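You operate a simulated robot arm through the tools that you are given. There is no shell and no other tool. Be economical: measure what you need, move in short steps, check, and stop when the job is done.

You are at the controls of a simulated two-armed robot. One attempt, no reset.

## Task
Pick up the white case from the top of the bagging bench with one hand, pass it to the other hand and put it on the top of the sorting bench. Set down upright: white case.

It is judged by the outcome, as a careful person would: the job done as asked, and still so three seconds after it is handed in. It fails if anything else is knocked over, pushed out of place, dropped, spilled or broken.

## Robot
Two 7-joint arms with two-finger parallel grippers on one trunk, on a base that drives. Base frame: it is fixed to the floor where the robot stands at the start and does not move with it; the origin is under the middle of the robot, x ahead of it, y to its left, z up; the surface under the hand at the start is at about z = 800. Readings come in mm, rad, newtons and seconds.
The left shoulder is at the start at [73, 182, 1086], the right one opposite. With the tool pointing down near the work surface each hand reaches from about 300 to 760 mm from the robot's upright axis, wherever it stands, measured 20 degrees to its own side. Places, roughly: top of the sorting bench [-2200, -1100, 800]. Payload 3.91 kg a hand.
Tool frame (each hand has its own): the origin (TCP) lies between the finger pads and is the grasp point; the fingertips stand 30 mm ahead of it; z points along the fingers, y is the line along which they close. The gripper opens to 110 mm. The fingers are 20 mm wide and 10 mm thick; the gripper's body (48 by 112 mm) begins 55 mm behind the TCP.
Orientation is that of the tool frame in the base frame, as a unit quaternion [w, x, y, z]. With the fingers straight down and closing along the base's y, the tool's x points along the base's -x, its y along +y and its z along -z.

## Interface
- The arms move only by the tool play_rows. It takes "left_series", "right_series" or both (then of equal length, played together; a hand with none holds still); each is a list that holds one entry, the list of rows, each a list of 7 numbers: the shift along the base's x, y, z in units of 250 mm (1.0 is 250 mm), then the turn, a rotation vector about the base's x, y, z in units of 45 degrees (1.0 is 45 degrees), then the opening in per cent of the stroke, from 0 (shut) to 100 (fully open). In form: [[[dx, dy, dz, rx, ry, rz, hand], ...]]. A call has 1 to 20 rows; each row is the pose to reach, as a shift and turn from the pose commanded when the call began. A call with a number of a shift or a turn outside -1 to 1 is refused whole. Rows are played at 5 a second. More than 50 mm and 0.15 rad between two rows, or a gripper value outside its range, and nothing of the call is played. A pose out of reach is approached as far as the arm can. The call stops where the force on the tool passes 40 N (or 10 N more than at its start, if that is more) or the arm is blocked; 0.2 s more then pass. Each finger travels about 72 mm/s and halts on what it meets, pressing with about 21 N; the grip force reading is that of the motor and also rises with nothing between the fingers. The clock runs only during rows and for 0.2 s after the last one: add rows that repeat a pose to give the fingers time. It gives the time, the measured TCP pose, the force on the tool (base axes), the opening and the grip force at its end, in the units of the frame above (readings bear some noise), with the torque about the TCP (base axes, N m) and any sound that the robot's microphone picked up, and new pictures: "views" is both (left out), scene, wrist or none (wrist: the cameras of the hands that moved).
- Cameras (640 x 400 px; columns grow to the right, rows downward): "scene" is now at [206.2, -45.1, 1267.7]; the picture's right is [-0.51, -0.86, 0.00], its down [-0.53, 0.32, -0.78] and it looks along [0.67, -0.40, -0.62] (base axes); focal length 270 px, centre (320, 200). "left" rides on the left gripper at [72, -17, -103] in its tool frame; the picture's right is [0.23, 0.97, 0.00], its down [-0.76, 0.18, -0.62] and it looks along [-0.61, 0.14, 0.78] (tool axes); focal length 222 px, centre (320, 200). "right" rides on the right gripper at [72, 17, -103] in its tool frame; the picture's right is [-0.23, 0.97, 0.00], its down [-0.76, -0.18, -0.62] and it looks along [-0.61, -0.14, 0.78] (tool axes); focal length 222 px, centre (320, 200). There is no depth. A picture from a camera that has moved, and an enlarged one, comes with that camera's place and axes in the base frame and with its lens.
- move_column(by): slides the trunk up (or, below 0, down) by that many mm; the arms and the scene camera ride with it, the base frame stays. It gives what a move gives, with no picture.
- steer(legs): drives the robot by 1 to 6 legs, each [ahead, left, turn to the left] in mm, mm and rad, along the robot's own axes; the way and the turn of a leg run together, so that a leg with both is an arc; at most 1500 mm and 3.142 rad a leg. The arms and the cameras ride along, it lands a little off, and it stops where it bumps. It gives what a move gives, and a new picture of the scene camera.
- pan_tilt(pan, tilt): turns the head with the scene camera to pan (to the left, within 1.396 rad either way) and tilt (down, from -0.506 to 1.204), counted from straight ahead of the robot. It gives what a move gives, and a new picture of the scene camera.
- zoom(camera, box): a new picture of the part [left, top, right, bottom] of that camera's present view, enlarged. The clock stands still meanwhile.
- hand_in(): hands the job in; it is judged then, once.

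Go step by step. Nothing tells you exact positions but the pictures and the camera data: compare them with the known pose of the tool, close in by small moves and look again before you grip or let go. The budget is 120 turns and 260 pictures, counting those below and the enlarged ones. Unless the task says otherwise, let go and move clear before handing in, and close with one line.

The tools are called after "Emit:" by a JSON object that holds its "api" and its "payload". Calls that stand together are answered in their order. play_rows: Moves the arms, as the interface text tells. Its arguments: {"type":"object","properties":{"left_series":{"type":"array"},"right_series":{"type":"array"},"views":{"type":"string","enum":["both","scene","wrist","none"]}},"required":[]} The other tools are called the same way: move_column (by) slides the trunk up or down; steer (legs) drives the base; pan_tilt (pan, tilt) turns the head that bears the scene camera; zoom (camera, box) takes an enlarged picture of a part of a camera's view; hand_in () hands the job in.

At the start:

```text
t: 0.0
left_tcp_pos: [498.3, 29.6, 1053.3]
left_ee_rot: [0.001, -0.001, 1.0, 0.0]
left_wrist_force: [0.5, -0.2, 0.0]
left_torque: [-0.05, 0.01, -0.01]
left_gripper_width: 109.9
left_grip_force: 0.1
right_tcp_pos: [418.3, -420.3, 1063.5]
right_ee_rot: [0.001, 0.0, 1.0, 0.0]
right_wrist_force: [0.0, -0.2, 0.7]
right_torque: [0.01, -0.02, 0.02]
right_gripper_width: 110.0
right_grip_force: 0.0
trunk travel left (down, up): [-350.0, 164.0]
robot x, y, heading: [-1.8, 1.2, 0.002]
head pan, tilt: [-0.539, 0.67]
```

scene: 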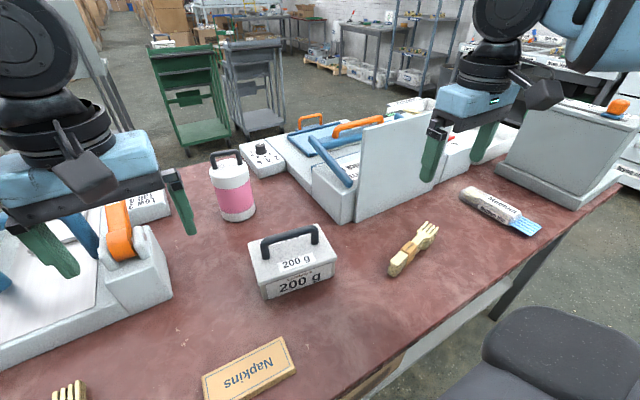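
right: 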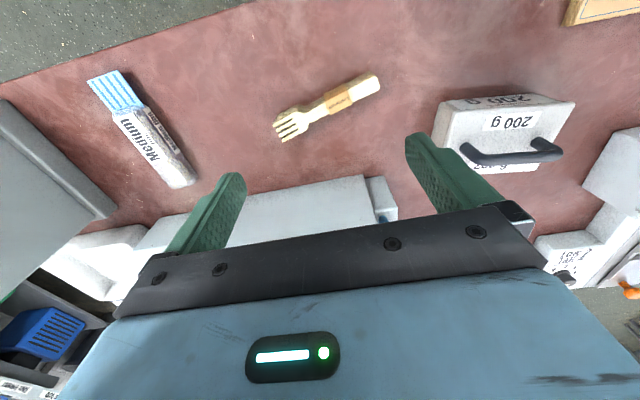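
left: 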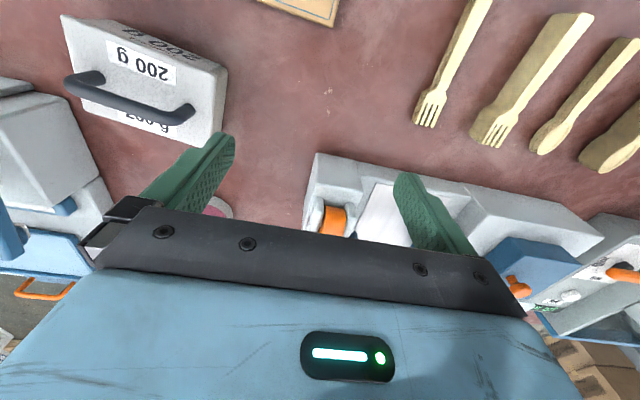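

I see the white case "200 g" with a dark handle in the middle of the bench, at roughly [525, -170]. I zoom in to measure it before moving.

Emit:
{"api": "zoom", "payload": {"camera": "scene", "box": [200, 200, 380, 312]}}

Emit:
{"api": "zoom", "payload": {"camera": "left", "box": [40, 0, 280, 150]}}

Emit:
{"api": "zoom", "payload": {"camera": "right", "box": [400, 60, 640, 210]}}

```text
3.56 times, centred on (290, 256) of scene
camera zoom: at [206.2, -45.1, 1267.7], right [-0.51, -0.86, 0.0], down [-0.53, 0.32, -0.78], along [0.67, -0.4, -0.62], focal length 961 px, centre (427, 1)
```

zoom: 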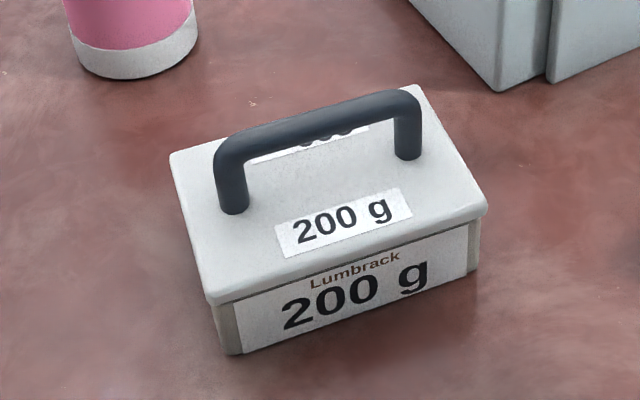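

```text
2.67 times, centred on (160, 75) of left
camera zoom: at [424.2, 13.8, 1155.8], right [-0.23, 0.97, 0.0], down [0.76, 0.18, 0.62], along [0.61, 0.14, -0.78], focal length 592 px, centre (747, 533)
```

zoom: 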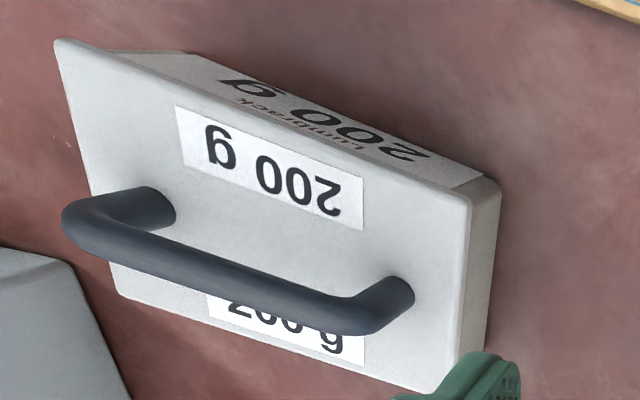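

```text
2.67 times, centred on (520, 135) of right
camera zoom: at [345.0, -403.4, 1166.4], right [0.23, 0.97, 0.0], down [0.76, -0.18, 0.62], along [0.61, -0.14, -0.78], focal length 592 px, centre (-213, 373)
```

zoom: 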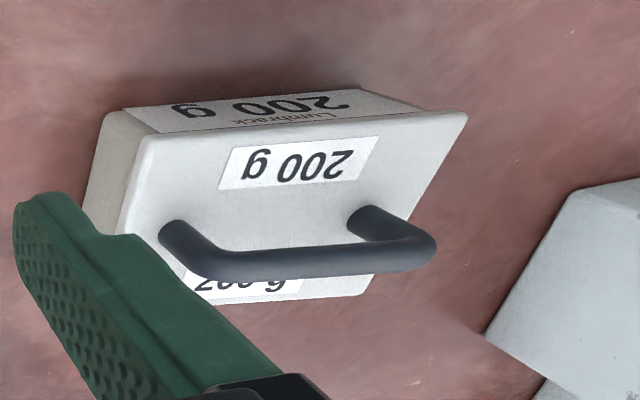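

The case measures about 152 x 104 mm, centred near [547, -178] and yawed about -9°, with the handle bar's top near z = 900. I plan to grip one end of the bar with the right hand and hand it over to the left hand on the other end, so first I turn the right hand so that it closes across the bar.

Emit:
{"api": "play_rows", "payload": {"right_series": [[[0.04, 0.07, 0, 0, 0, 0.167, 100], [0.08, 0.14, 0, 0, 0, 0.333, 100], [0.12, 0.21, 0, 0, 0, 0.5, 100], [0.16, 0.28, 0, 0, 0, 0.667, 100], [0.2, 0.35, 0, 0, 0, 0.833, 100], [0.24, 0.42, 0, 0, 0, 1.0, 100]]], "views": "none"}}

Emit:
{"api": "play_rows", "payload": {"right_series": [[[0.04, 0.07, 0, 0, 0, 0.16, 100], [0.08, 0.14, 0, 0, 0, 0.32, 100], [0.12, 0.21, 0, 0, 0, 0.48, 100], [0.16, 0.28, 0, 0, 0, 0.64, 100], [0.2, 0.32, 0, 0, 0, 0.8, 100], [0.24, 0.36, 0, 0, 0, 0.8, 100], [0.24, 0.36, 0, 0, 0, 0.8, 100]]]}}

```text
t: 1.4
left_tcp_pos: [498.3, 31.1, 1051.2]
left_ee_rot: [0.0, 0.0, 1.0, 0.0]
left_wrist_force: [-0.3, 0.7, -0.6]
left_torque: [0.01, -0.05, 0.02]
left_gripper_width: 110.0
left_grip_force: 0.0
right_tcp_pos: [477.1, -312.9, 1062.6]
right_ee_rot: [0.0, -0.384, 0.923, 0.0]
right_wrist_force: [0.5, 1.7, -0.4]
right_torque: [-0.04, 0.0, 0.0]
right_gripper_width: 110.1
right_grip_force: 0.0
trunk travel left (down, up): [-350.0, 164.0]
robot x, y, heading: [4.4, -0.7, 0.002]
head pan, tilt: [-0.539, 0.67]
```

```text
t: 3.0
left_tcp_pos: [497.9, 31.3, 1052.3]
left_ee_rot: [0.0, 0.0, 1.0, 0.0]
left_wrist_force: [0.9, -0.2, 0.2]
left_torque: [0.0, -0.01, 0.0]
left_gripper_width: 109.7
left_grip_force: 0.0
right_tcp_pos: [536.7, -225.2, 1061.4]
right_ee_rot: [0.0, -0.65, 0.76, 0.001]
right_wrist_force: [0.0, -0.3, 0.5]
right_torque: [0.01, 0.0, -0.01]
right_gripper_width: 110.1
right_grip_force: 0.1
trunk travel left (down, up): [-350.0, 164.0]
robot x, y, heading: [0.8, 0.4, 0.002]
head pan, tilt: [-0.539, 0.67]
camera scene: at [206.0, -45.3, 1267.7], right [-0.51, -0.86, 0.0], down [-0.53, 0.32, -0.78], along [0.67, -0.4, -0.62], focal length 270 px, centre (320, 200)
camera right: at [508.8, -295.1, 1166.1], right [-0.93, 0.38, 0.0], down [0.29, 0.72, 0.62], along [0.23, 0.58, -0.78], focal length 222 px, centre (320, 200)
```

scene: 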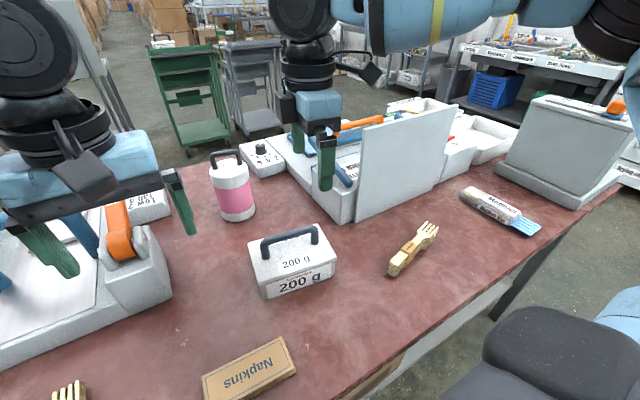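
right: 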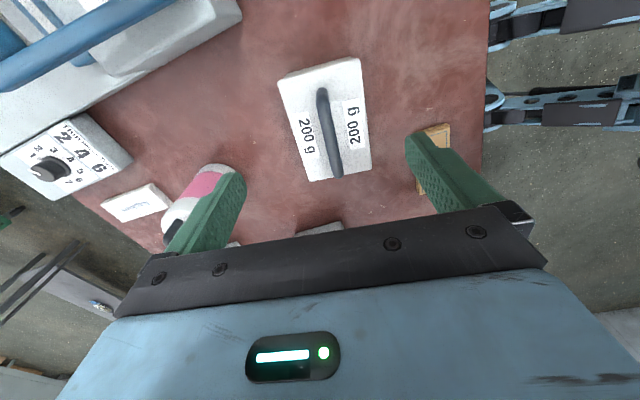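

The right hand is now roughly above the case with its closing direction across the bar. I zoom in to refine the bar's line.

Emit:
{"api": "zoom", "payload": {"camera": "right", "box": [240, 50, 400, 150]}}

Emit:
{"api": "zoom", "payload": {"camera": "right", "box": [240, 100, 400, 200]}}

```text
4.00 times, centred on (320, 100) of right
camera zoom: at [508.8, -295.1, 1166.1], right [-0.93, 0.38, 0.0], down [0.29, 0.72, 0.62], along [0.23, 0.58, -0.78], focal length 888 px, centre (320, 600)
```

zoom: 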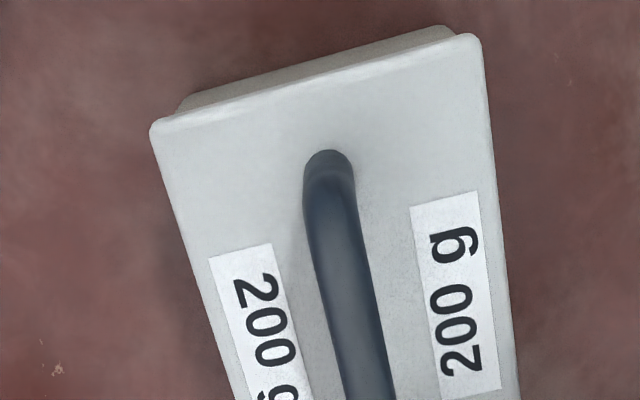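

```text
4.00 times, centred on (320, 150) of right
camera zoom: at [508.8, -295.1, 1166.1], right [-0.93, 0.38, 0.0], down [0.29, 0.72, 0.62], along [0.23, 0.58, -0.78], focal length 888 px, centre (320, 400)
```

zoom: 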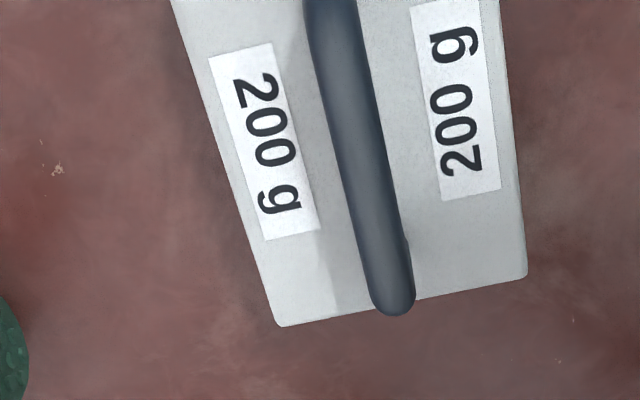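

The bar's centre comes out near [538, -181], with its top at about z = 905. I tilt the right hand about 15° outward and go down to just above the near end of the bar for another look.

Emit:
{"api": "play_rows", "payload": {"right_series": [[[0, 0.03, -0.1, 0.11, -0.019, 0, 100], [-0.006, 0.06, -0.2, 0.22, -0.038, 0, 100], [-0.012, 0.076, -0.3, 0.328, -0.057, 0, 100], [-0.012, 0.076, -0.35, 0.328, -0.057, 0, 100], [-0.012, 0.076, -0.35, 0.328, -0.057, 0, 100]]]}}

```text
t: 4.2
left_tcp_pos: [497.5, 30.2, 1053.5]
left_ee_rot: [0.0, 0.0, 1.0, 0.0]
left_wrist_force: [0.3, 0.4, 0.3]
left_torque: [-0.02, 0.0, 0.03]
left_gripper_width: 109.9
left_grip_force: 0.0
right_tcp_pos: [532.8, -205.2, 975.3]
right_ee_rot: [0.101, -0.644, 0.754, 0.084]
right_wrist_force: [-0.3, -0.1, -0.4]
right_torque: [0.02, 0.01, 0.0]
right_gripper_width: 110.1
right_grip_force: 0.0
trunk travel left (down, up): [-350.0, 164.0]
robot x, y, heading: [-1.1, -4.7, -0.004]
head pan, tilt: [-0.539, 0.67]
camera scene: at [206.2, -45.2, 1267.7], right [-0.51, -0.86, 0.0], down [-0.53, 0.32, -0.78], along [0.67, -0.4, -0.62], focal length 270 px, centre (320, 200)
camera right: at [501.0, -298.1, 1056.0], right [-0.93, 0.37, 0.06], down [0.26, 0.54, 0.8], along [0.27, 0.76, -0.6], focal length 222 px, centre (320, 200)
```

scene: 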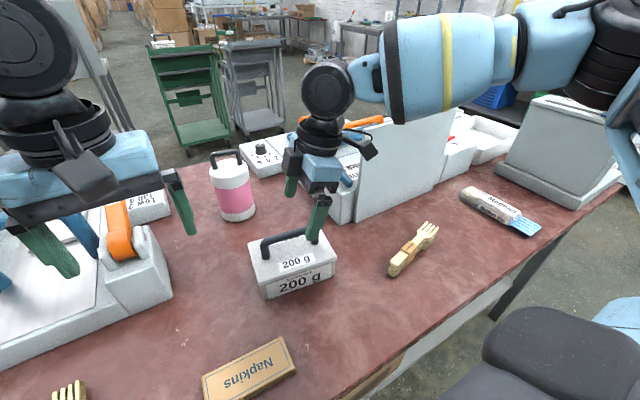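
right: 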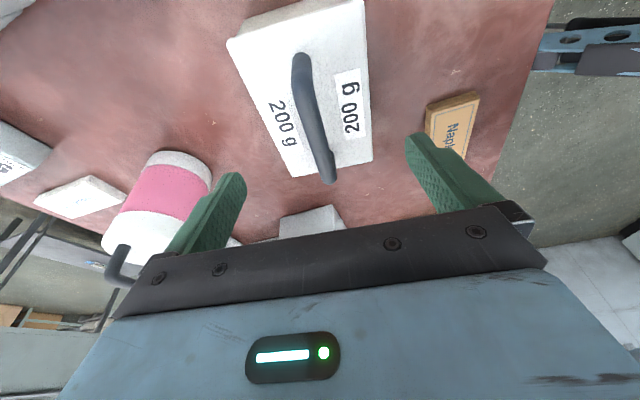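

The bar lies between the open fingers, offset by only a couple of mm. I go down to the bar.

Emit:
{"api": "play_rows", "payload": {"right_series": [[[0.01, -0.012, -0.1, 0, 0, 0, 100], [0.01, -0.012, -0.2, 0, 0, 0, 100], [0.01, -0.012, -0.27, 0, 0, 0, 100], [0.01, -0.012, -0.32, 0, 0, 0, 100], [0.01, -0.012, -0.32, 0, 0, 0, 100]]]}}

Emit:
{"api": "zoom", "payload": {"camera": "scene", "box": [220, 150, 380, 310]}}

```text
t: 5.4
left_tcp_pos: [497.2, 31.5, 1052.1]
left_ee_rot: [0.001, 0.0, 1.0, -0.001]
left_wrist_force: [0.3, -0.1, -0.5]
left_torque: [0.02, -0.03, 0.01]
left_gripper_width: 110.1
left_grip_force: 0.0
right_tcp_pos: [537.3, -209.5, 896.5]
right_ee_rot: [0.1, -0.643, 0.755, 0.084]
right_wrist_force: [0.1, -0.2, -0.1]
right_torque: [0.01, 0.03, 0.0]
right_gripper_width: 109.9
right_grip_force: 0.0
trunk travel left (down, up): [-350.0, 164.0]
robot x, y, heading: [-1.4, -2.2, -0.0]
head pan, tilt: [-0.539, 0.67]
camera scene: at [206.1, -45.1, 1267.7], right [-0.51, -0.86, 0.0], down [-0.53, 0.32, -0.78], along [0.67, -0.4, -0.62], focal length 270 px, centre (320, 200)
camera right: at [504.5, -302.3, 975.9], right [-0.93, 0.37, 0.06], down [0.26, 0.54, 0.8], along [0.27, 0.76, -0.6], focal length 222 px, centre (320, 200)
```

scene: 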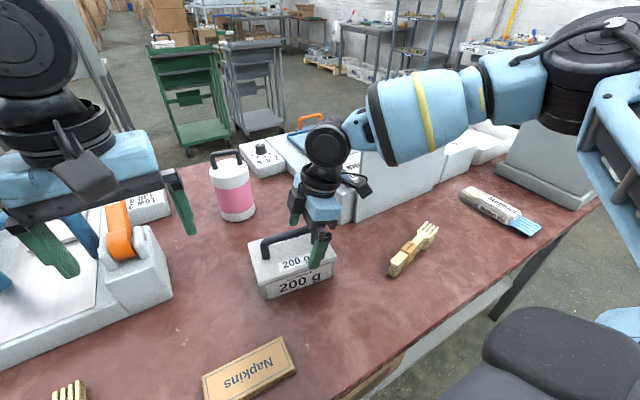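
right: 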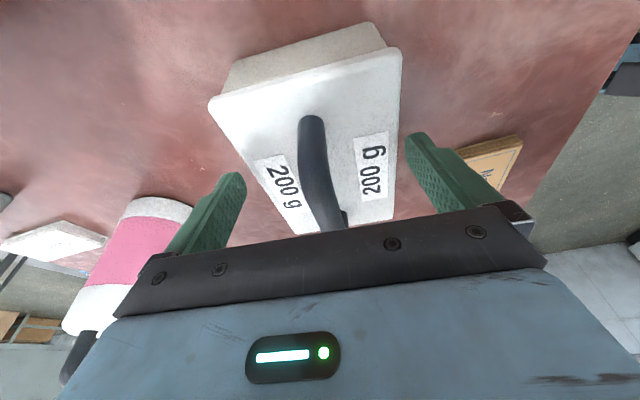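

```text
2.50 times, centred on (300, 230) of scene
camera zoom: at [206.1, -45.1, 1267.7], right [-0.51, -0.86, 0.0], down [-0.53, 0.32, -0.78], along [0.67, -0.4, -0.62], focal length 676 px, centre (370, 125)
```

zoom: 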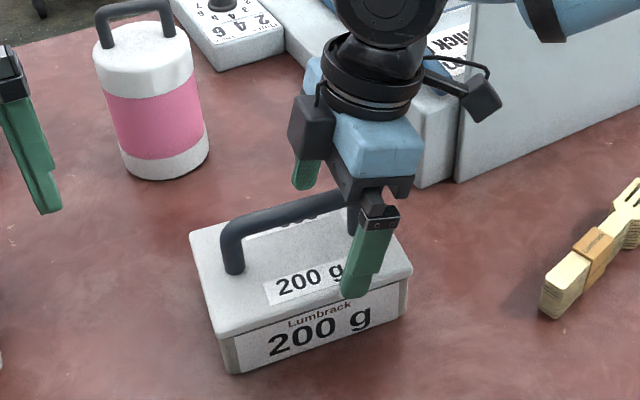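

The bar is centred between the fingers, but the near leg is only about 1 mm from the finger edge. I shift 6 mm inward along the bar and then close.

Emit:
{"api": "play_rows", "payload": {"right_series": [[[0.004, 0.024, -0.008, 0, 0, 0, 100], [0.004, 0.024, -0.008, 0, 0, 0, 60], [0.004, 0.024, -0.008, 0, 0, 0, 30], [0.004, 0.024, -0.008, 0, 0, 0, 0], [0.004, 0.024, -0.008, 0, 0, 0, 0], [0.004, 0.024, -0.008, 0, 0, 0, 0], [0.004, 0.024, -0.008, 0, 0, 0, 0]]]}}

Emit:
{"api": "zoom", "payload": {"camera": "scene", "box": [220, 150, 380, 310]}}

```text
t: 7.0
left_tcp_pos: [497.9, 30.4, 1053.2]
left_ee_rot: [0.0, 0.001, 1.0, 0.0]
left_wrist_force: [-0.5, 0.5, -0.3]
left_torque: [-0.01, -0.01, -0.02]
left_gripper_width: 109.8
left_grip_force: 0.1
right_tcp_pos: [538.6, -202.2, 893.9]
right_ee_rot: [0.1, -0.644, 0.754, 0.084]
right_wrist_force: [0.4, 1.0, 0.4]
right_torque: [0.02, 0.01, 0.03]
right_gripper_width: 103.9
right_grip_force: 21.4
trunk travel left (down, up): [-350.0, 164.0]
robot x, y, heading: [0.2, -1.9, 0.002]
head pan, tilt: [-0.539, 0.67]
camera scene: at [206.2, -45.0, 1267.7], right [-0.51, -0.86, 0.0], down [-0.53, 0.32, -0.78], along [0.67, -0.4, -0.62], focal length 270 px, centre (320, 200)
camera right: at [505.6, -295.8, 974.6], right [-0.93, 0.37, 0.06], down [0.26, 0.54, 0.8], along [0.27, 0.76, -0.6], focal length 222 px, centre (320, 200)
```

scene: 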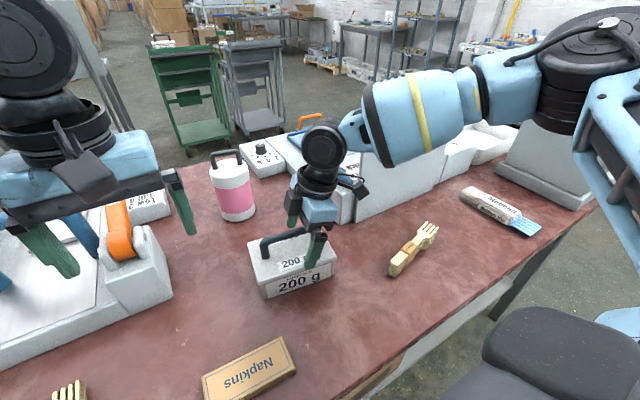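
right: 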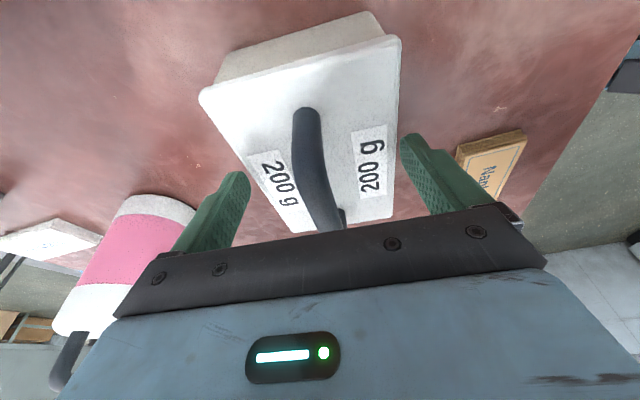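

```text
2.50 times, centred on (300, 230) of scene
camera zoom: at [206.2, -45.0, 1267.7], right [-0.51, -0.86, 0.0], down [-0.53, 0.32, -0.78], along [0.67, -0.4, -0.62], focal length 676 px, centre (370, 125)
```

zoom: 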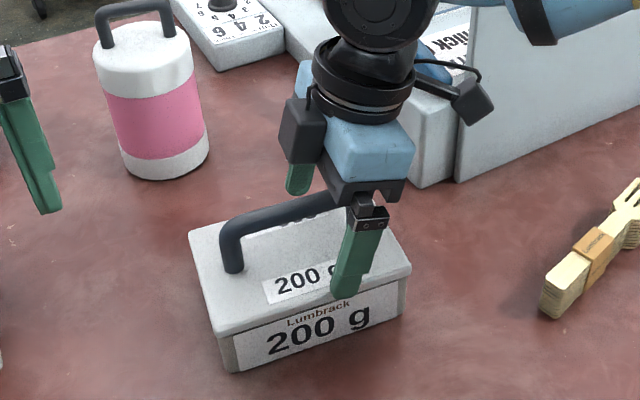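

The fingers stopped at 104 mm, so the tips are pressing on the lid edges: the lid is at about z = 864, higher than I took it to be. I open, rise about 10 mm so the tips clear the lid, and close again.

Emit:
{"api": "play_rows", "payload": {"right_series": [[[0, 0, 0, 0, 0, 0, 100], [0, 0, 0.0, 0, 0, 0, 100], [0, 0, 0.04, 0, 0, 0, 100], [0, 0, 0.04, 0, 0, 0, 70], [0, 0, 0.04, 0, 0, 0, 40], [0, 0, 0.04, 0, 0, 0, 10], [0, 0, 0.04, 0, 0, 0, 0], [0, 0, 0.04, 0, 0, 0, 0], [0, 0, 0.04, 0, 0, 0, 0], [0, 0, 0.04, 0, 0, 0, 0]]]}}

Emit:
{"api": "zoom", "payload": {"camera": "scene", "box": [220, 150, 380, 310]}}

```text
t: 9.2
left_tcp_pos: [498.4, 30.8, 1053.2]
left_ee_rot: [0.0, 0.0, 1.0, -0.001]
left_wrist_force: [0.6, 0.5, -0.5]
left_torque: [-0.01, 0.04, 0.01]
left_gripper_width: 110.0
left_grip_force: 0.1
right_tcp_pos: [538.8, -202.8, 903.7]
right_ee_rot: [0.101, -0.643, 0.755, 0.083]
right_wrist_force: [-0.3, 0.7, 1.2]
right_torque: [0.0, 0.01, 0.02]
right_gripper_width: 15.2
right_grip_force: 20.7
trunk travel left (down, up): [-350.0, 164.0]
robot x, y, heading: [2.1, -3.6, 0.002]
head pan, tilt: [-0.539, 0.67]
camera scene: at [206.1, -45.1, 1267.7], right [-0.51, -0.86, 0.0], down [-0.53, 0.32, -0.78], along [0.67, -0.4, -0.62], focal length 270 px, centre (320, 200)
camera right: at [506.3, -295.9, 984.9], right [-0.93, 0.37, 0.06], down [0.26, 0.54, 0.8], along [0.27, 0.76, -0.6], focal length 222 px, centre (320, 200)
```

scene: 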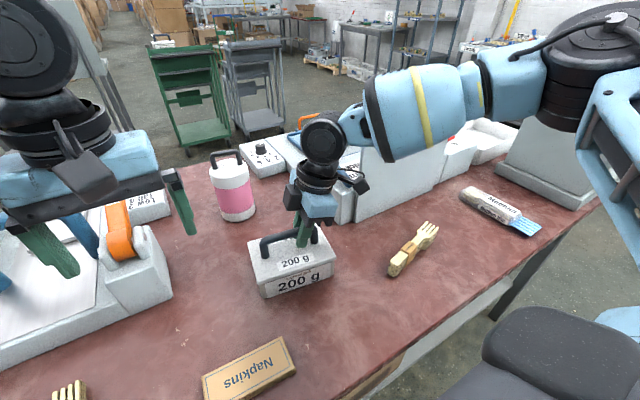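
right: 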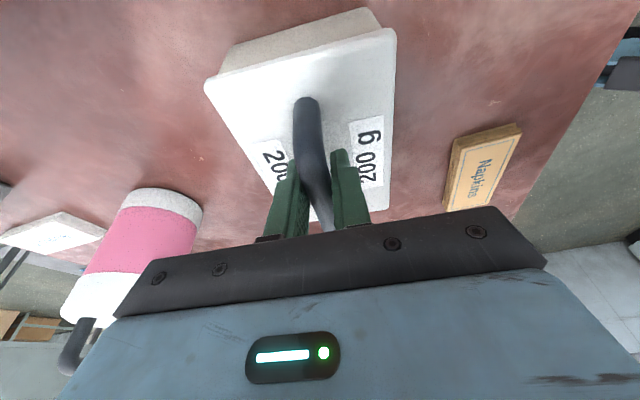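

```text
2.50 times, centred on (300, 230) of scene
camera zoom: at [206.1, -45.1, 1267.7], right [-0.51, -0.86, 0.0], down [-0.53, 0.32, -0.78], along [0.67, -0.4, -0.62], focal length 676 px, centre (370, 125)
```

zoom: 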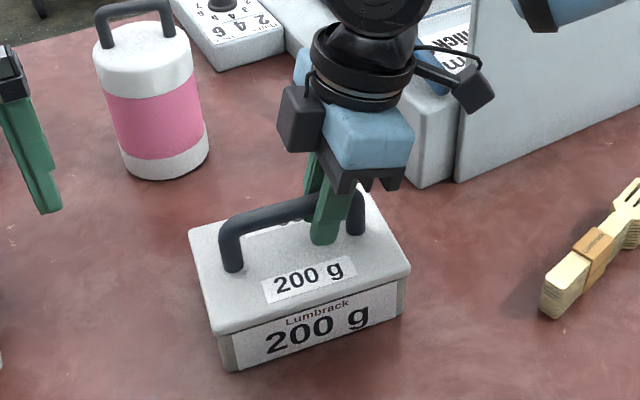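

The right hand holds the bar at a width of 15 mm. I lift the case 75 mm, and at the same time move the left hand aside and start turning it.

Emit:
{"api": "play_rows", "payload": {"right_series": [[[0, 0, 0.03, 0, 0, 0, 0], [0, 0, 0.07, 0, 0, 0, 0], [0, 0, 0.12, 0, 0, 0, 0], [0, 0, 0.17, 0, 0, 0, 0], [0, 0, 0.22, 0, 0, 0, 0], [0, 0, 0.27, 0, 0, 0, 0], [0, 0, 0.3, 0, 0, 0, 0], [0, 0, 0.3, 0, 0, 0, 0]]], "left_series": [[[0, 0, 0.1, 0, 0, 0, 100], [0, 0.05, 0.2, 0, 0, -0.16, 100], [0, 0.1, 0.24, 0, 0, -0.32, 100], [0, 0.2, 0.24, 0, 0, -0.48, 100], [0, 0.3, 0.24, 0, 0, -0.64, 100], [0, 0.4, 0.24, 0, 0, -0.8, 100], [0, 0.4, 0.24, 0, 0, -0.96, 100], [0, 0.4, 0.24, 0, 0, -1.0, 100]]]}}

Emit:
{"api": "zoom", "payload": {"camera": "scene", "box": [200, 130, 400, 290]}}

```text
t: 11.0
left_tcp_pos: [498.5, 130.3, 1111.1]
left_ee_rot: [0.0, 0.384, 0.923, 0.0]
left_wrist_force: [-0.4, -0.4, -0.3]
left_torque: [0.03, 0.02, 0.0]
left_gripper_width: 110.2
left_grip_force: 0.0
right_tcp_pos: [537.0, -203.0, 977.4]
right_ee_rot: [0.101, -0.644, 0.754, 0.083]
right_wrist_force: [0.3, 0.2, -1.1]
right_torque: [-0.04, 0.03, -0.04]
right_gripper_width: 15.5
right_grip_force: 20.9
trunk travel left (down, up): [-350.0, 164.0]
robot x, y, heading: [0.1, -1.7, 0.002]
head pan, tilt: [-0.539, 0.67]
camera scene: at [206.4, -44.9, 1267.6], right [-0.51, -0.86, 0.0], down [-0.53, 0.32, -0.78], along [0.67, -0.4, -0.62], focal length 270 px, centre (320, 200)
camera right: at [506.0, -295.7, 1059.2], right [-0.93, 0.37, 0.06], down [0.26, 0.54, 0.8], along [0.27, 0.76, -0.6], focal length 222 px, centre (320, 200)
camera left: at [433.8, 170.2, 1215.2], right [0.53, 0.85, 0.0], down [0.66, -0.41, 0.62], along [0.53, -0.33, -0.78], focal length 222 px, centre (320, 200)
```

scene: 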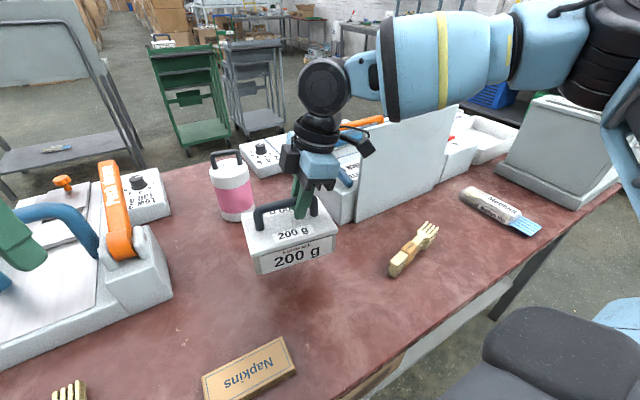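
right: 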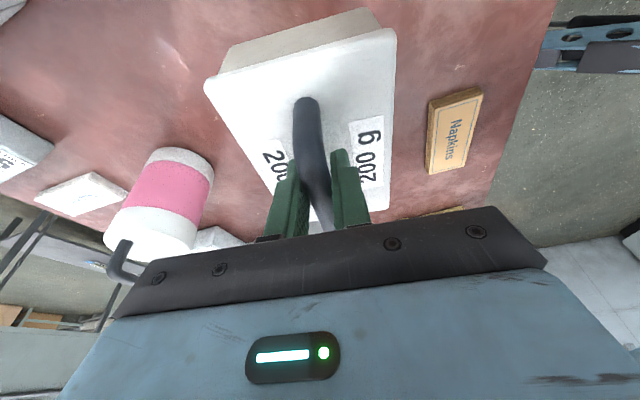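
left: 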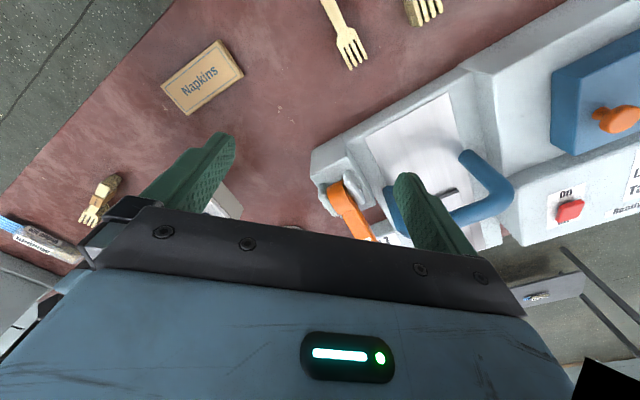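

```text
2.50 times, centred on (300, 210) of scene
camera zoom: at [206.4, -44.9, 1267.6], right [-0.51, -0.86, 0.0], down [-0.53, 0.32, -0.78], along [0.67, -0.4, -0.62], focal length 676 px, centre (370, 175)
```

zoom: 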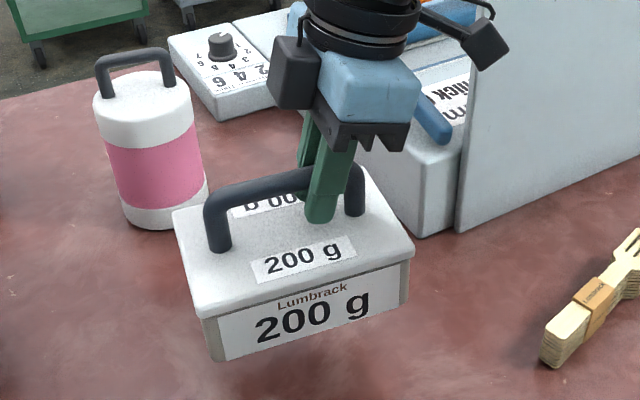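

The case hangs level without slipping. I bring it in front of the robot, somewhat higher, and keep turning the left hand.

Emit:
{"api": "play_rows", "payload": {"right_series": [[[-0.02, 0.08, 0.04, 0, 0, 0, 0], [-0.04, 0.17, 0.08, 0, 0, 0, 0], [-0.06, 0.26, 0.12, 0, 0, 0, 0], [-0.09, 0.35, 0.16, 0, 0, 0, 0], [-0.12, 0.44, 0.2, 0, 0, 0, 0], [-0.14, 0.53, 0.2, 0, 0, 0, 0], [-0.16, 0.6, 0.2, 0, 0, 0, 0], [-0.16, 0.62, 0.2, 0, 0, 0, 0]]], "left_series": [[[0, 0, 0.04, 0, 0, -0.16, 100], [0, 0, 0.08, 0, 0, -0.32, 100], [0, 0, 0.12, 0, 0, -0.48, 100], [0, 0, 0.12, 0, 0, -0.64, 100], [0, 0, 0.12, 0, 0, -0.8, 100], [0, 0, 0.12, 0, 0, -0.96, 100], [0, 0, 0.12, 0, 0, -1.0, 100], [0, 0, 0.12, 0, 0, -1.0, 100]]], "views": "none"}}

Emit:
{"api": "pan_tilt", "payload": {"pan": 0.0, "tilt": 0.67}}

```text
t: 12.8
left_tcp_pos: [496.7, 130.9, 1143.4]
left_ee_rot: [0.0, 0.708, 0.706, 0.0]
left_wrist_force: [0.3, -1.6, -0.1]
left_torque: [0.01, -0.03, -0.03]
left_gripper_width: 109.8
left_grip_force: 0.1
right_tcp_pos: [511.3, -93.3, 1024.7]
right_ee_rot: [0.101, -0.644, 0.754, 0.084]
right_wrist_force: [-0.5, -0.1, -2.0]
right_torque: [-0.03, 0.01, 0.03]
right_gripper_width: 15.6
right_grip_force: 21.7
right hand out of reach, approached as far as the arm can: row 6, 7, 8
trunk travel left (down, up): [-350.0, 164.0]
robot x, y, heading: [-0.6, 0.5, 0.004]
head pan, tilt: [-0.539, 0.67]
```

```text
t: 13.8
left_tcp_pos: [497.7, 131.3, 1143.9]
left_ee_rot: [0.0, 0.708, 0.706, 0.0]
left_wrist_force: [0.2, 0.1, 0.7]
left_torque: [0.03, 0.01, 0.02]
left_gripper_width: 110.1
left_grip_force: 0.1
right_tcp_pos: [511.8, -92.6, 1024.3]
right_ee_rot: [0.101, -0.643, 0.754, 0.083]
right_wrist_force: [-0.3, 0.0, -1.5]
right_torque: [-0.01, 0.01, -0.02]
right_gripper_width: 15.7
right_grip_force: 20.8
trunk travel left (down, up): [-350.0, 164.0]
robot x, y, heading: [-2.7, -0.5, -0.001]
head pan, tilt: [0.0, 0.67]
camera scene: at [218.5, -1.0, 1267.6], right [0.0, -1.0, 0.0], down [-0.62, 0.0, -0.78], along [0.78, 0.0, -0.62], focal length 270 px, centre (320, 200)
```

scene: 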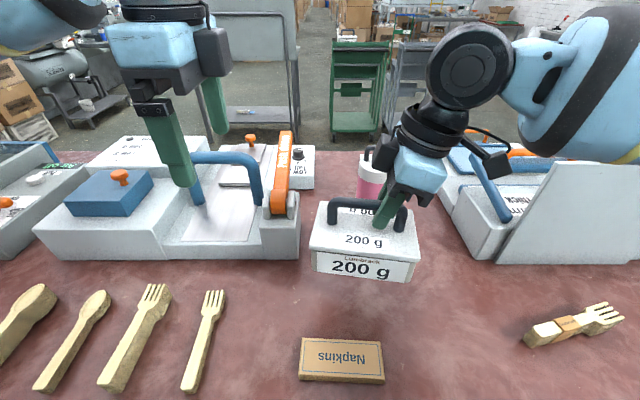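

The right hand stopped at its reach limit, around [511, -93, 1024], which is fine for the handover. I bring the left hand, tilted outward the opposite way, above the free end of the bar near [519, -46].

Emit:
{"api": "play_rows", "payload": {"left_series": [[[0.02, -0.1, 0, -0.06, 0.006, -0.04, 100], [0.04, -0.22, 0, -0.13, 0.012, -0.08, 100], [0.06, -0.34, 0, -0.2, 0.018, -0.12, 100], [0.088, -0.46, -0.03, -0.27, 0.025, -0.16, 100], [0.088, -0.56, -0.07, -0.333, 0.031, -0.2, 100], [0.088, -0.66, -0.1, -0.333, 0.031, -0.2, 100], [0.088, -0.69, -0.13, -0.333, 0.031, -0.2, 100], [0.088, -0.69, -0.13, -0.333, 0.031, -0.2, 100]]]}}

Emit:
{"api": "zoom", "payload": {"camera": "scene", "box": [240, 100, 480, 290]}}

```text
t: 15.6
left_tcp_pos: [520.7, -41.6, 1109.3]
left_ee_rot: [0.084, 0.754, 0.643, -0.102]
left_wrist_force: [-1.2, -0.2, -0.6]
left_torque: [-0.04, 0.01, -0.01]
left_gripper_width: 109.8
left_grip_force: 0.1
right_tcp_pos: [512.4, -91.7, 1023.6]
right_ee_rot: [0.101, -0.644, 0.754, 0.085]
right_wrist_force: [-0.2, -0.4, -2.4]
right_torque: [-0.05, -0.01, -0.01]
right_gripper_width: 15.6
right_grip_force: 20.7
trunk travel left (down, up): [-350.0, 164.0]
robot x, y, heading: [1.1, 0.2, -0.002]
head pan, tilt: [0.0, 0.67]
camera scene: at [218.5, -1.0, 1267.6], right [0.0, -1.0, 0.0], down [-0.62, 0.0, -0.78], along [0.78, 0.0, -0.62], focal length 270 px, centre (320, 200)
camera left: at [518.4, 56.5, 1190.8], right [1.0, 0.06, -0.06], down [0.09, -0.59, 0.8], along [0.01, -0.8, -0.6], focal length 222 px, centre (320, 200)
```

scene: 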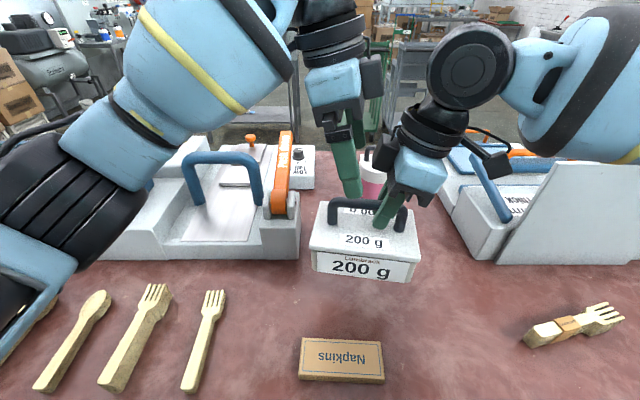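
left: 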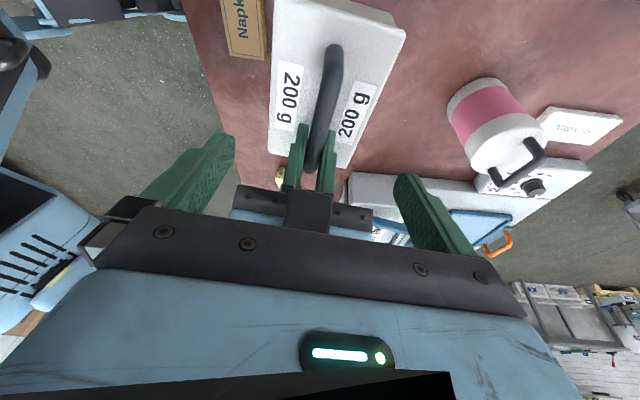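

```text
2.11 times, centred on (360, 195) of scene
camera zoom: at [218.5, -1.0, 1267.6], right [0.0, -1.0, 0.0], down [-0.62, 0.0, -0.78], along [0.78, 0.0, -0.62], focal length 569 px, centre (236, 210)
```

zoom: 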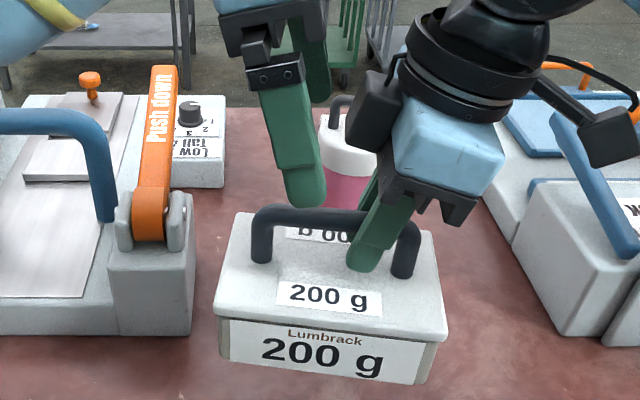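

The left fingers straddle the line of the bar. I add 5° of outward tilt for clearance between the hands and go down most of the way.

Emit:
{"api": "play_rows", "payload": {"left_series": [[[0, 0, -0.06, -0.055, 0.01, 0, 100], [0, -0.006, -0.12, -0.109, 0.019, 0, 100], [0, -0.012, -0.18, -0.109, 0.019, 0, 100], [0, -0.012, -0.22, -0.109, 0.019, 0, 100], [0, -0.012, -0.22, -0.109, 0.019, 0, 100]]]}}

Emit:
{"api": "zoom", "payload": {"camera": "scene", "box": [270, 50, 470, 250]}}

```text
t: 16.8
left_tcp_pos: [519.9, -46.0, 1054.3]
left_ee_rot: [0.111, 0.749, 0.639, -0.134]
left_wrist_force: [0.4, -0.7, 0.2]
left_torque: [0.02, -0.01, -0.01]
left_gripper_width: 110.2
left_grip_force: 0.0
right_tcp_pos: [510.5, -91.8, 1024.1]
right_ee_rot: [0.101, -0.644, 0.754, 0.085]
right_wrist_force: [-0.4, -0.4, -3.5]
right_torque: [-0.07, -0.02, -0.01]
right_gripper_width: 15.5
right_grip_force: 21.3
trunk travel left (down, up): [-350.0, 164.0]
robot x, y, heading: [0.5, 2.3, 0.003]
head pan, tilt: [0.0, 0.67]
camera scene: at [218.5, -1.0, 1267.6], right [0.0, -1.0, 0.0], down [-0.62, 0.0, -0.78], along [0.78, 0.0, -0.62], focal length 270 px, centre (320, 200)
camera left: at [518.8, 59.3, 1127.4], right [0.99, 0.06, -0.08], down [0.1, -0.52, 0.85], along [0.0, -0.85, -0.53], focal length 222 px, centre (320, 200)
```

scene: 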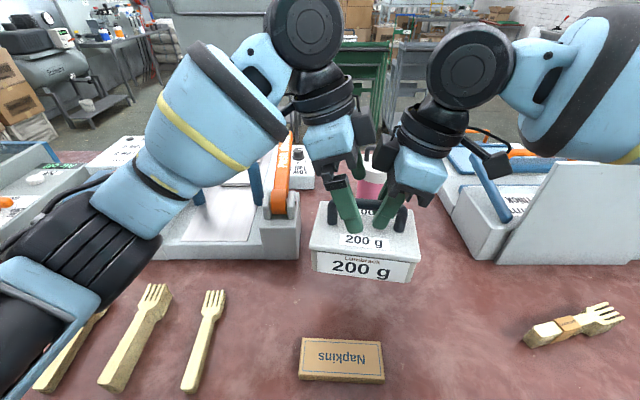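
left: 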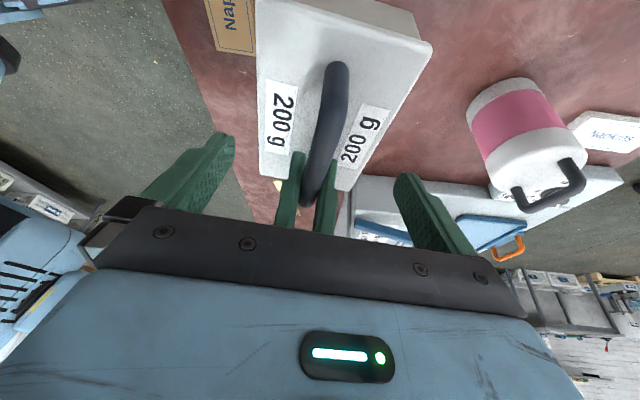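

```text
2.00 times, centred on (370, 150) of scene
camera zoom: at [218.5, -1.0, 1267.6], right [0.0, -1.0, 0.0], down [-0.62, 0.0, -0.78], along [0.78, 0.0, -0.62], focal length 541 px, centre (220, 300)
```

zoom: 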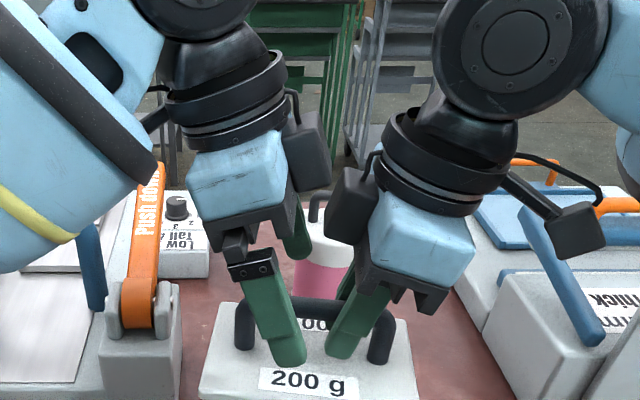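

The dark blocks on the inner sides of both hands would come very close, so I tilt the left hand 10° further outward before the last descent.

Emit:
{"api": "play_rows", "payload": {"left_series": [[[0, 0.0, 0, -0.11, 0.019, 0, 100], [0, 0.004, 0, -0.219, 0.038, 0, 100], [0, 0.004, -0.03, -0.219, 0.038, 0, 100], [0, 0.004, -0.06, -0.219, 0.038, 0, 100], [0, 0.004, -0.06, -0.219, 0.038, 0, 100]]]}}

Emit:
{"api": "zoom", "payload": {"camera": "scene", "box": [270, 50, 470, 250]}}

```text
t: 18.0
left_tcp_pos: [520.0, -42.9, 1040.8]
left_ee_rot: [0.165, 0.735, 0.627, -0.199]
left_wrist_force: [0.6, 0.1, 0.0]
left_torque: [-0.01, 0.0, -0.01]
left_gripper_width: 110.0
left_grip_force: 0.0
right_tcp_pos: [510.9, -93.0, 1024.2]
right_ee_rot: [0.101, -0.643, 0.754, 0.084]
right_wrist_force: [-0.2, 0.3, -3.1]
right_torque: [-0.05, -0.02, -0.02]
right_gripper_width: 15.4
right_grip_force: 20.9
trunk travel left (down, up): [-350.0, 164.0]
robot x, y, heading: [-0.6, 1.6, 0.001]
head pan, tilt: [0.0, 0.67]
camera scene: at [218.5, -1.0, 1267.6], right [0.0, -1.0, 0.0], down [-0.62, 0.0, -0.78], along [0.78, 0.0, -0.62], focal length 270 px, centre (320, 200)
camera left: at [520.8, 72.5, 1093.6], right [0.99, 0.04, -0.12], down [0.13, -0.37, 0.92], along [-0.01, -0.93, -0.37], focal length 222 px, centre (320, 200)
```

scene: 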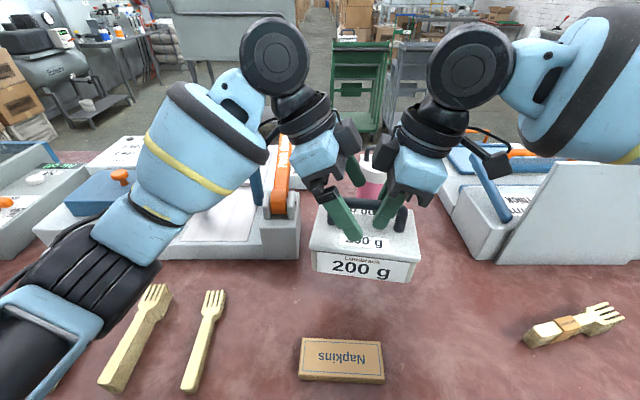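
left: 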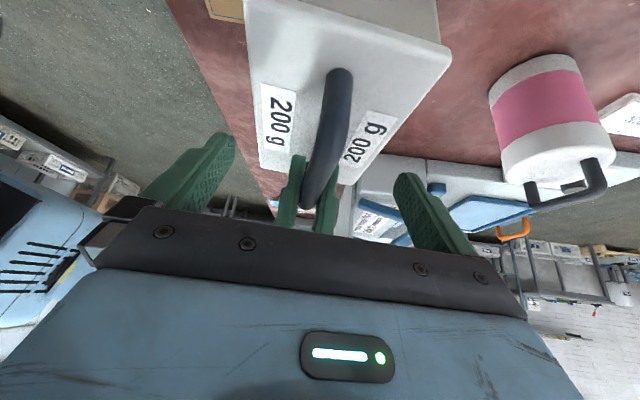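

```text
2.00 times, centred on (370, 150) of scene
camera zoom: at [218.5, -1.0, 1267.6], right [0.0, -1.0, 0.0], down [-0.62, 0.0, -0.78], along [0.78, 0.0, -0.62], focal length 541 px, centre (220, 300)
```

zoom: 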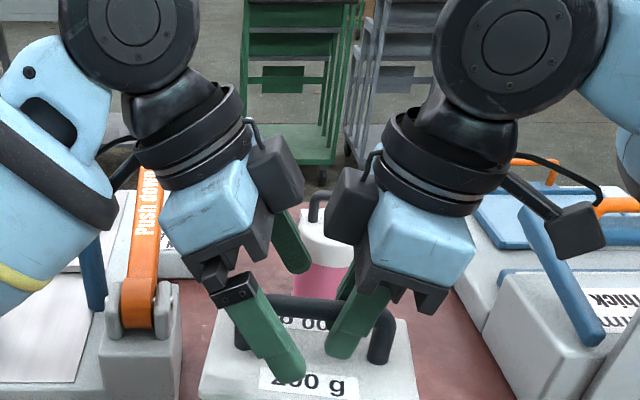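

There is now clear room between the hands. I go down the last 16 mm and close the left hand on the bar, while the right keeps its grip.

Emit:
{"api": "play_rows", "payload": {"left_series": [[[0, 0, -0.03, 0, 0, 0, 100], [0, 0, -0.062, 0, 0, 0, 100], [0, 0, -0.062, 0, 0, 0, 70], [0, 0, -0.062, 0, 0, 0, 40], [0, 0, -0.062, 0, 0, 0, 10], [0, 0, -0.062, 0, 0, 0, 0], [0, 0, -0.062, 0, 0, 0, 0], [0, 0, -0.062, 0, 0, 0, 0], [0, 0, -0.062, 0, 0, 0, 0]]]}}

Emit:
{"api": "zoom", "payload": {"camera": "scene", "box": [270, 80, 470, 280]}}

```text
t: 20.0
left_tcp_pos: [520.2, -43.6, 1023.7]
left_ee_rot: [0.166, 0.736, 0.626, -0.198]
left_wrist_force: [-6.1, 1.6, -0.4]
left_torque: [-0.02, 0.02, -0.14]
left_gripper_width: 15.4
left_grip_force: 21.0
right_tcp_pos: [511.8, -92.8, 1023.8]
right_ee_rot: [0.101, -0.643, 0.754, 0.083]
right_wrist_force: [6.2, -2.3, -0.8]
right_torque: [-0.05, 0.04, -0.2]
right_gripper_width: 15.6
right_grip_force: 20.7
trunk travel left (down, up): [-350.0, 164.0]
robot x, y, heading: [-3.0, 4.3, -0.001]
head pan, tilt: [0.0, 0.67]
camera scene: at [218.6, -0.9, 1267.6], right [0.0, -1.0, 0.0], down [-0.62, 0.0, -0.78], along [0.78, 0.0, -0.62], focal length 270 px, centre (320, 200)
camera left: at [520.8, 71.8, 1077.9], right [0.99, 0.04, -0.12], down [0.13, -0.37, 0.92], along [-0.01, -0.93, -0.37], focal length 222 px, centre (320, 200)
```

scene: 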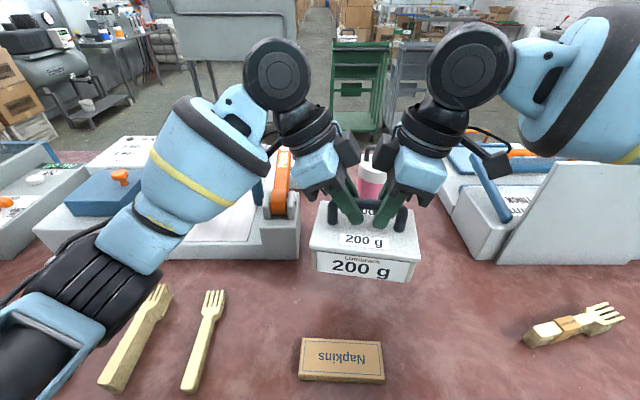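
left: 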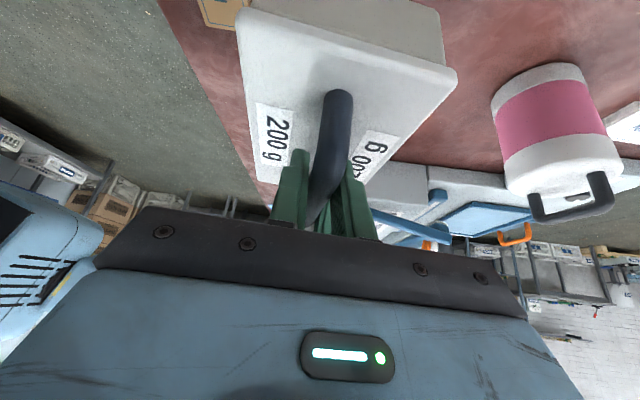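

```text
2.00 times, centred on (370, 180) of scene
camera zoom: at [218.6, -0.9, 1267.6], right [0.0, -1.0, 0.0], down [-0.62, 0.0, -0.78], along [0.78, 0.0, -0.62], focal length 541 px, centre (220, 240)
```

zoom: 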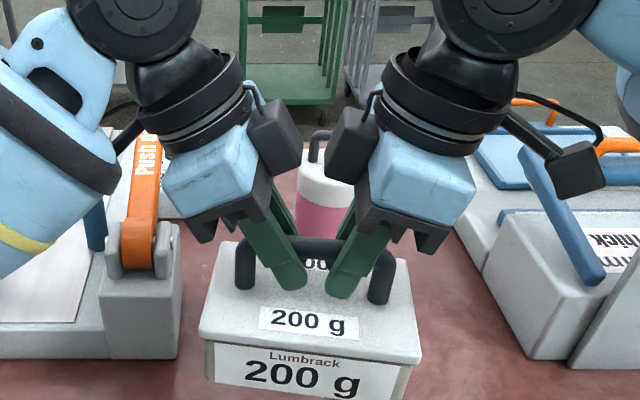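

Both hands grip the bar at about 15 mm. Now I open the right hand, leaving the case to the left.

Emit:
{"api": "play_rows", "payload": {"right_series": [[[0, 0, 0, 0, 0, 0, 30], [0, 0, 0, 0, 0, 0, 60], [0, 0, 0, 0, 0, 0, 100], [0, 0, 0, 0, 0, 0, 100], [0, 0, 0, 0, 0, 0, 100]]], "views": "scene"}}

Emit:
{"api": "zoom", "payload": {"camera": "scene", "box": [270, 80, 470, 280]}}

```text
t: 21.2
left_tcp_pos: [520.6, -43.8, 1025.4]
left_ee_rot: [0.165, 0.735, 0.627, -0.2]
left_wrist_force: [0.0, 0.4, -0.1]
left_torque: [0.02, 0.0, 0.03]
left_gripper_width: 15.6
left_grip_force: 21.2
right_tcp_pos: [511.6, -92.1, 1023.6]
right_ee_rot: [0.101, -0.644, 0.754, 0.085]
right_wrist_force: [-0.5, -0.2, 0.2]
right_torque: [-0.01, 0.0, -0.02]
right_gripper_width: 110.1
right_grip_force: 0.1
trunk travel left (down, up): [-350.0, 164.0]
robot x, y, heading: [-1.3, 3.6, 0.003]
head pan, tilt: [0.0, 0.67]
camera scene: at [218.6, -0.9, 1267.6], right [0.0, -1.0, 0.0], down [-0.62, 0.0, -0.78], along [0.78, 0.0, -0.62], focal length 270 px, centre (320, 200)
```

scene: 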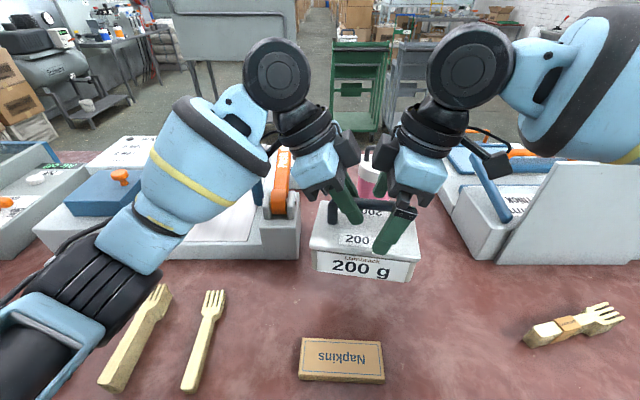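

```text
2.00 times, centred on (370, 180) of scene
camera zoom: at [218.6, -0.9, 1267.6], right [0.0, -1.0, 0.0], down [-0.62, 0.0, -0.78], along [0.78, 0.0, -0.62], focal length 541 px, centre (220, 240)
```

zoom: 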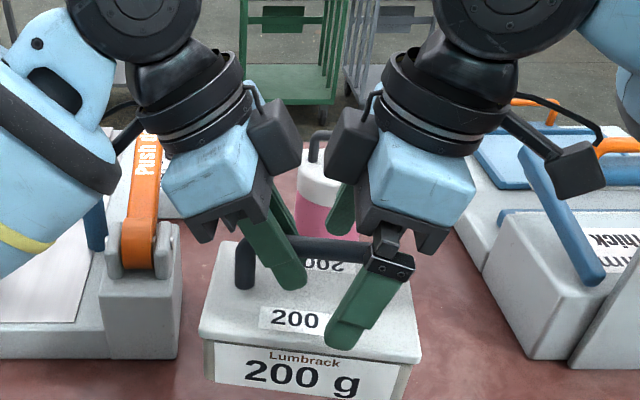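

The left hand carries the case alone and it stays level. I withdraw the right hand sideways and upward.

Emit:
{"api": "play_rows", "payload": {"right_series": [[[-0.015, -0.08, 0.05, 0, 0, 0, 100], [-0.03, -0.17, 0.1, 0, 0, 0, 100], [-0.06, -0.27, 0.2, 0, 0, 0, 100], [-0.1, -0.36, 0.3, 0, 0, 0, 100], [-0.14, -0.42, 0.4, 0, 0, 0, 100], [-0.2, -0.5, 0.44, 0, 0, 0, 100], [-0.2, -0.5, 0.44, 0, 0, 0, 100]]], "views": "scene"}}

```text
t: 22.8
left_tcp_pos: [520.1, -42.9, 1024.3]
left_ee_rot: [0.166, 0.734, 0.627, -0.199]
left_wrist_force: [0.2, -0.2, -0.5]
left_torque: [0.02, 0.01, -0.02]
left_gripper_width: 15.5
left_grip_force: 20.7
right_tcp_pos: [458.9, -216.6, 1134.0]
right_ee_rot: [0.1, -0.645, 0.753, 0.084]
right_wrist_force: [-0.3, -0.5, 0.6]
right_torque: [0.0, 0.05, 0.0]
right_gripper_width: 110.0
right_grip_force: 0.1
trunk travel left (down, up): [-350.0, 164.0]
robot x, y, heading: [-3.5, -2.3, -0.0]
head pan, tilt: [0.0, 0.67]
camera scene: at [219.0, -0.5, 1267.5], right [0.0, -1.0, 0.0], down [-0.62, 0.0, -0.78], along [0.78, 0.0, -0.62], focal length 270 px, centre (320, 200)
```

scene: 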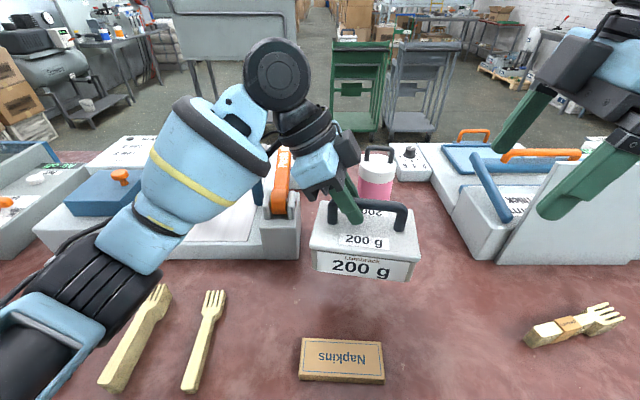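

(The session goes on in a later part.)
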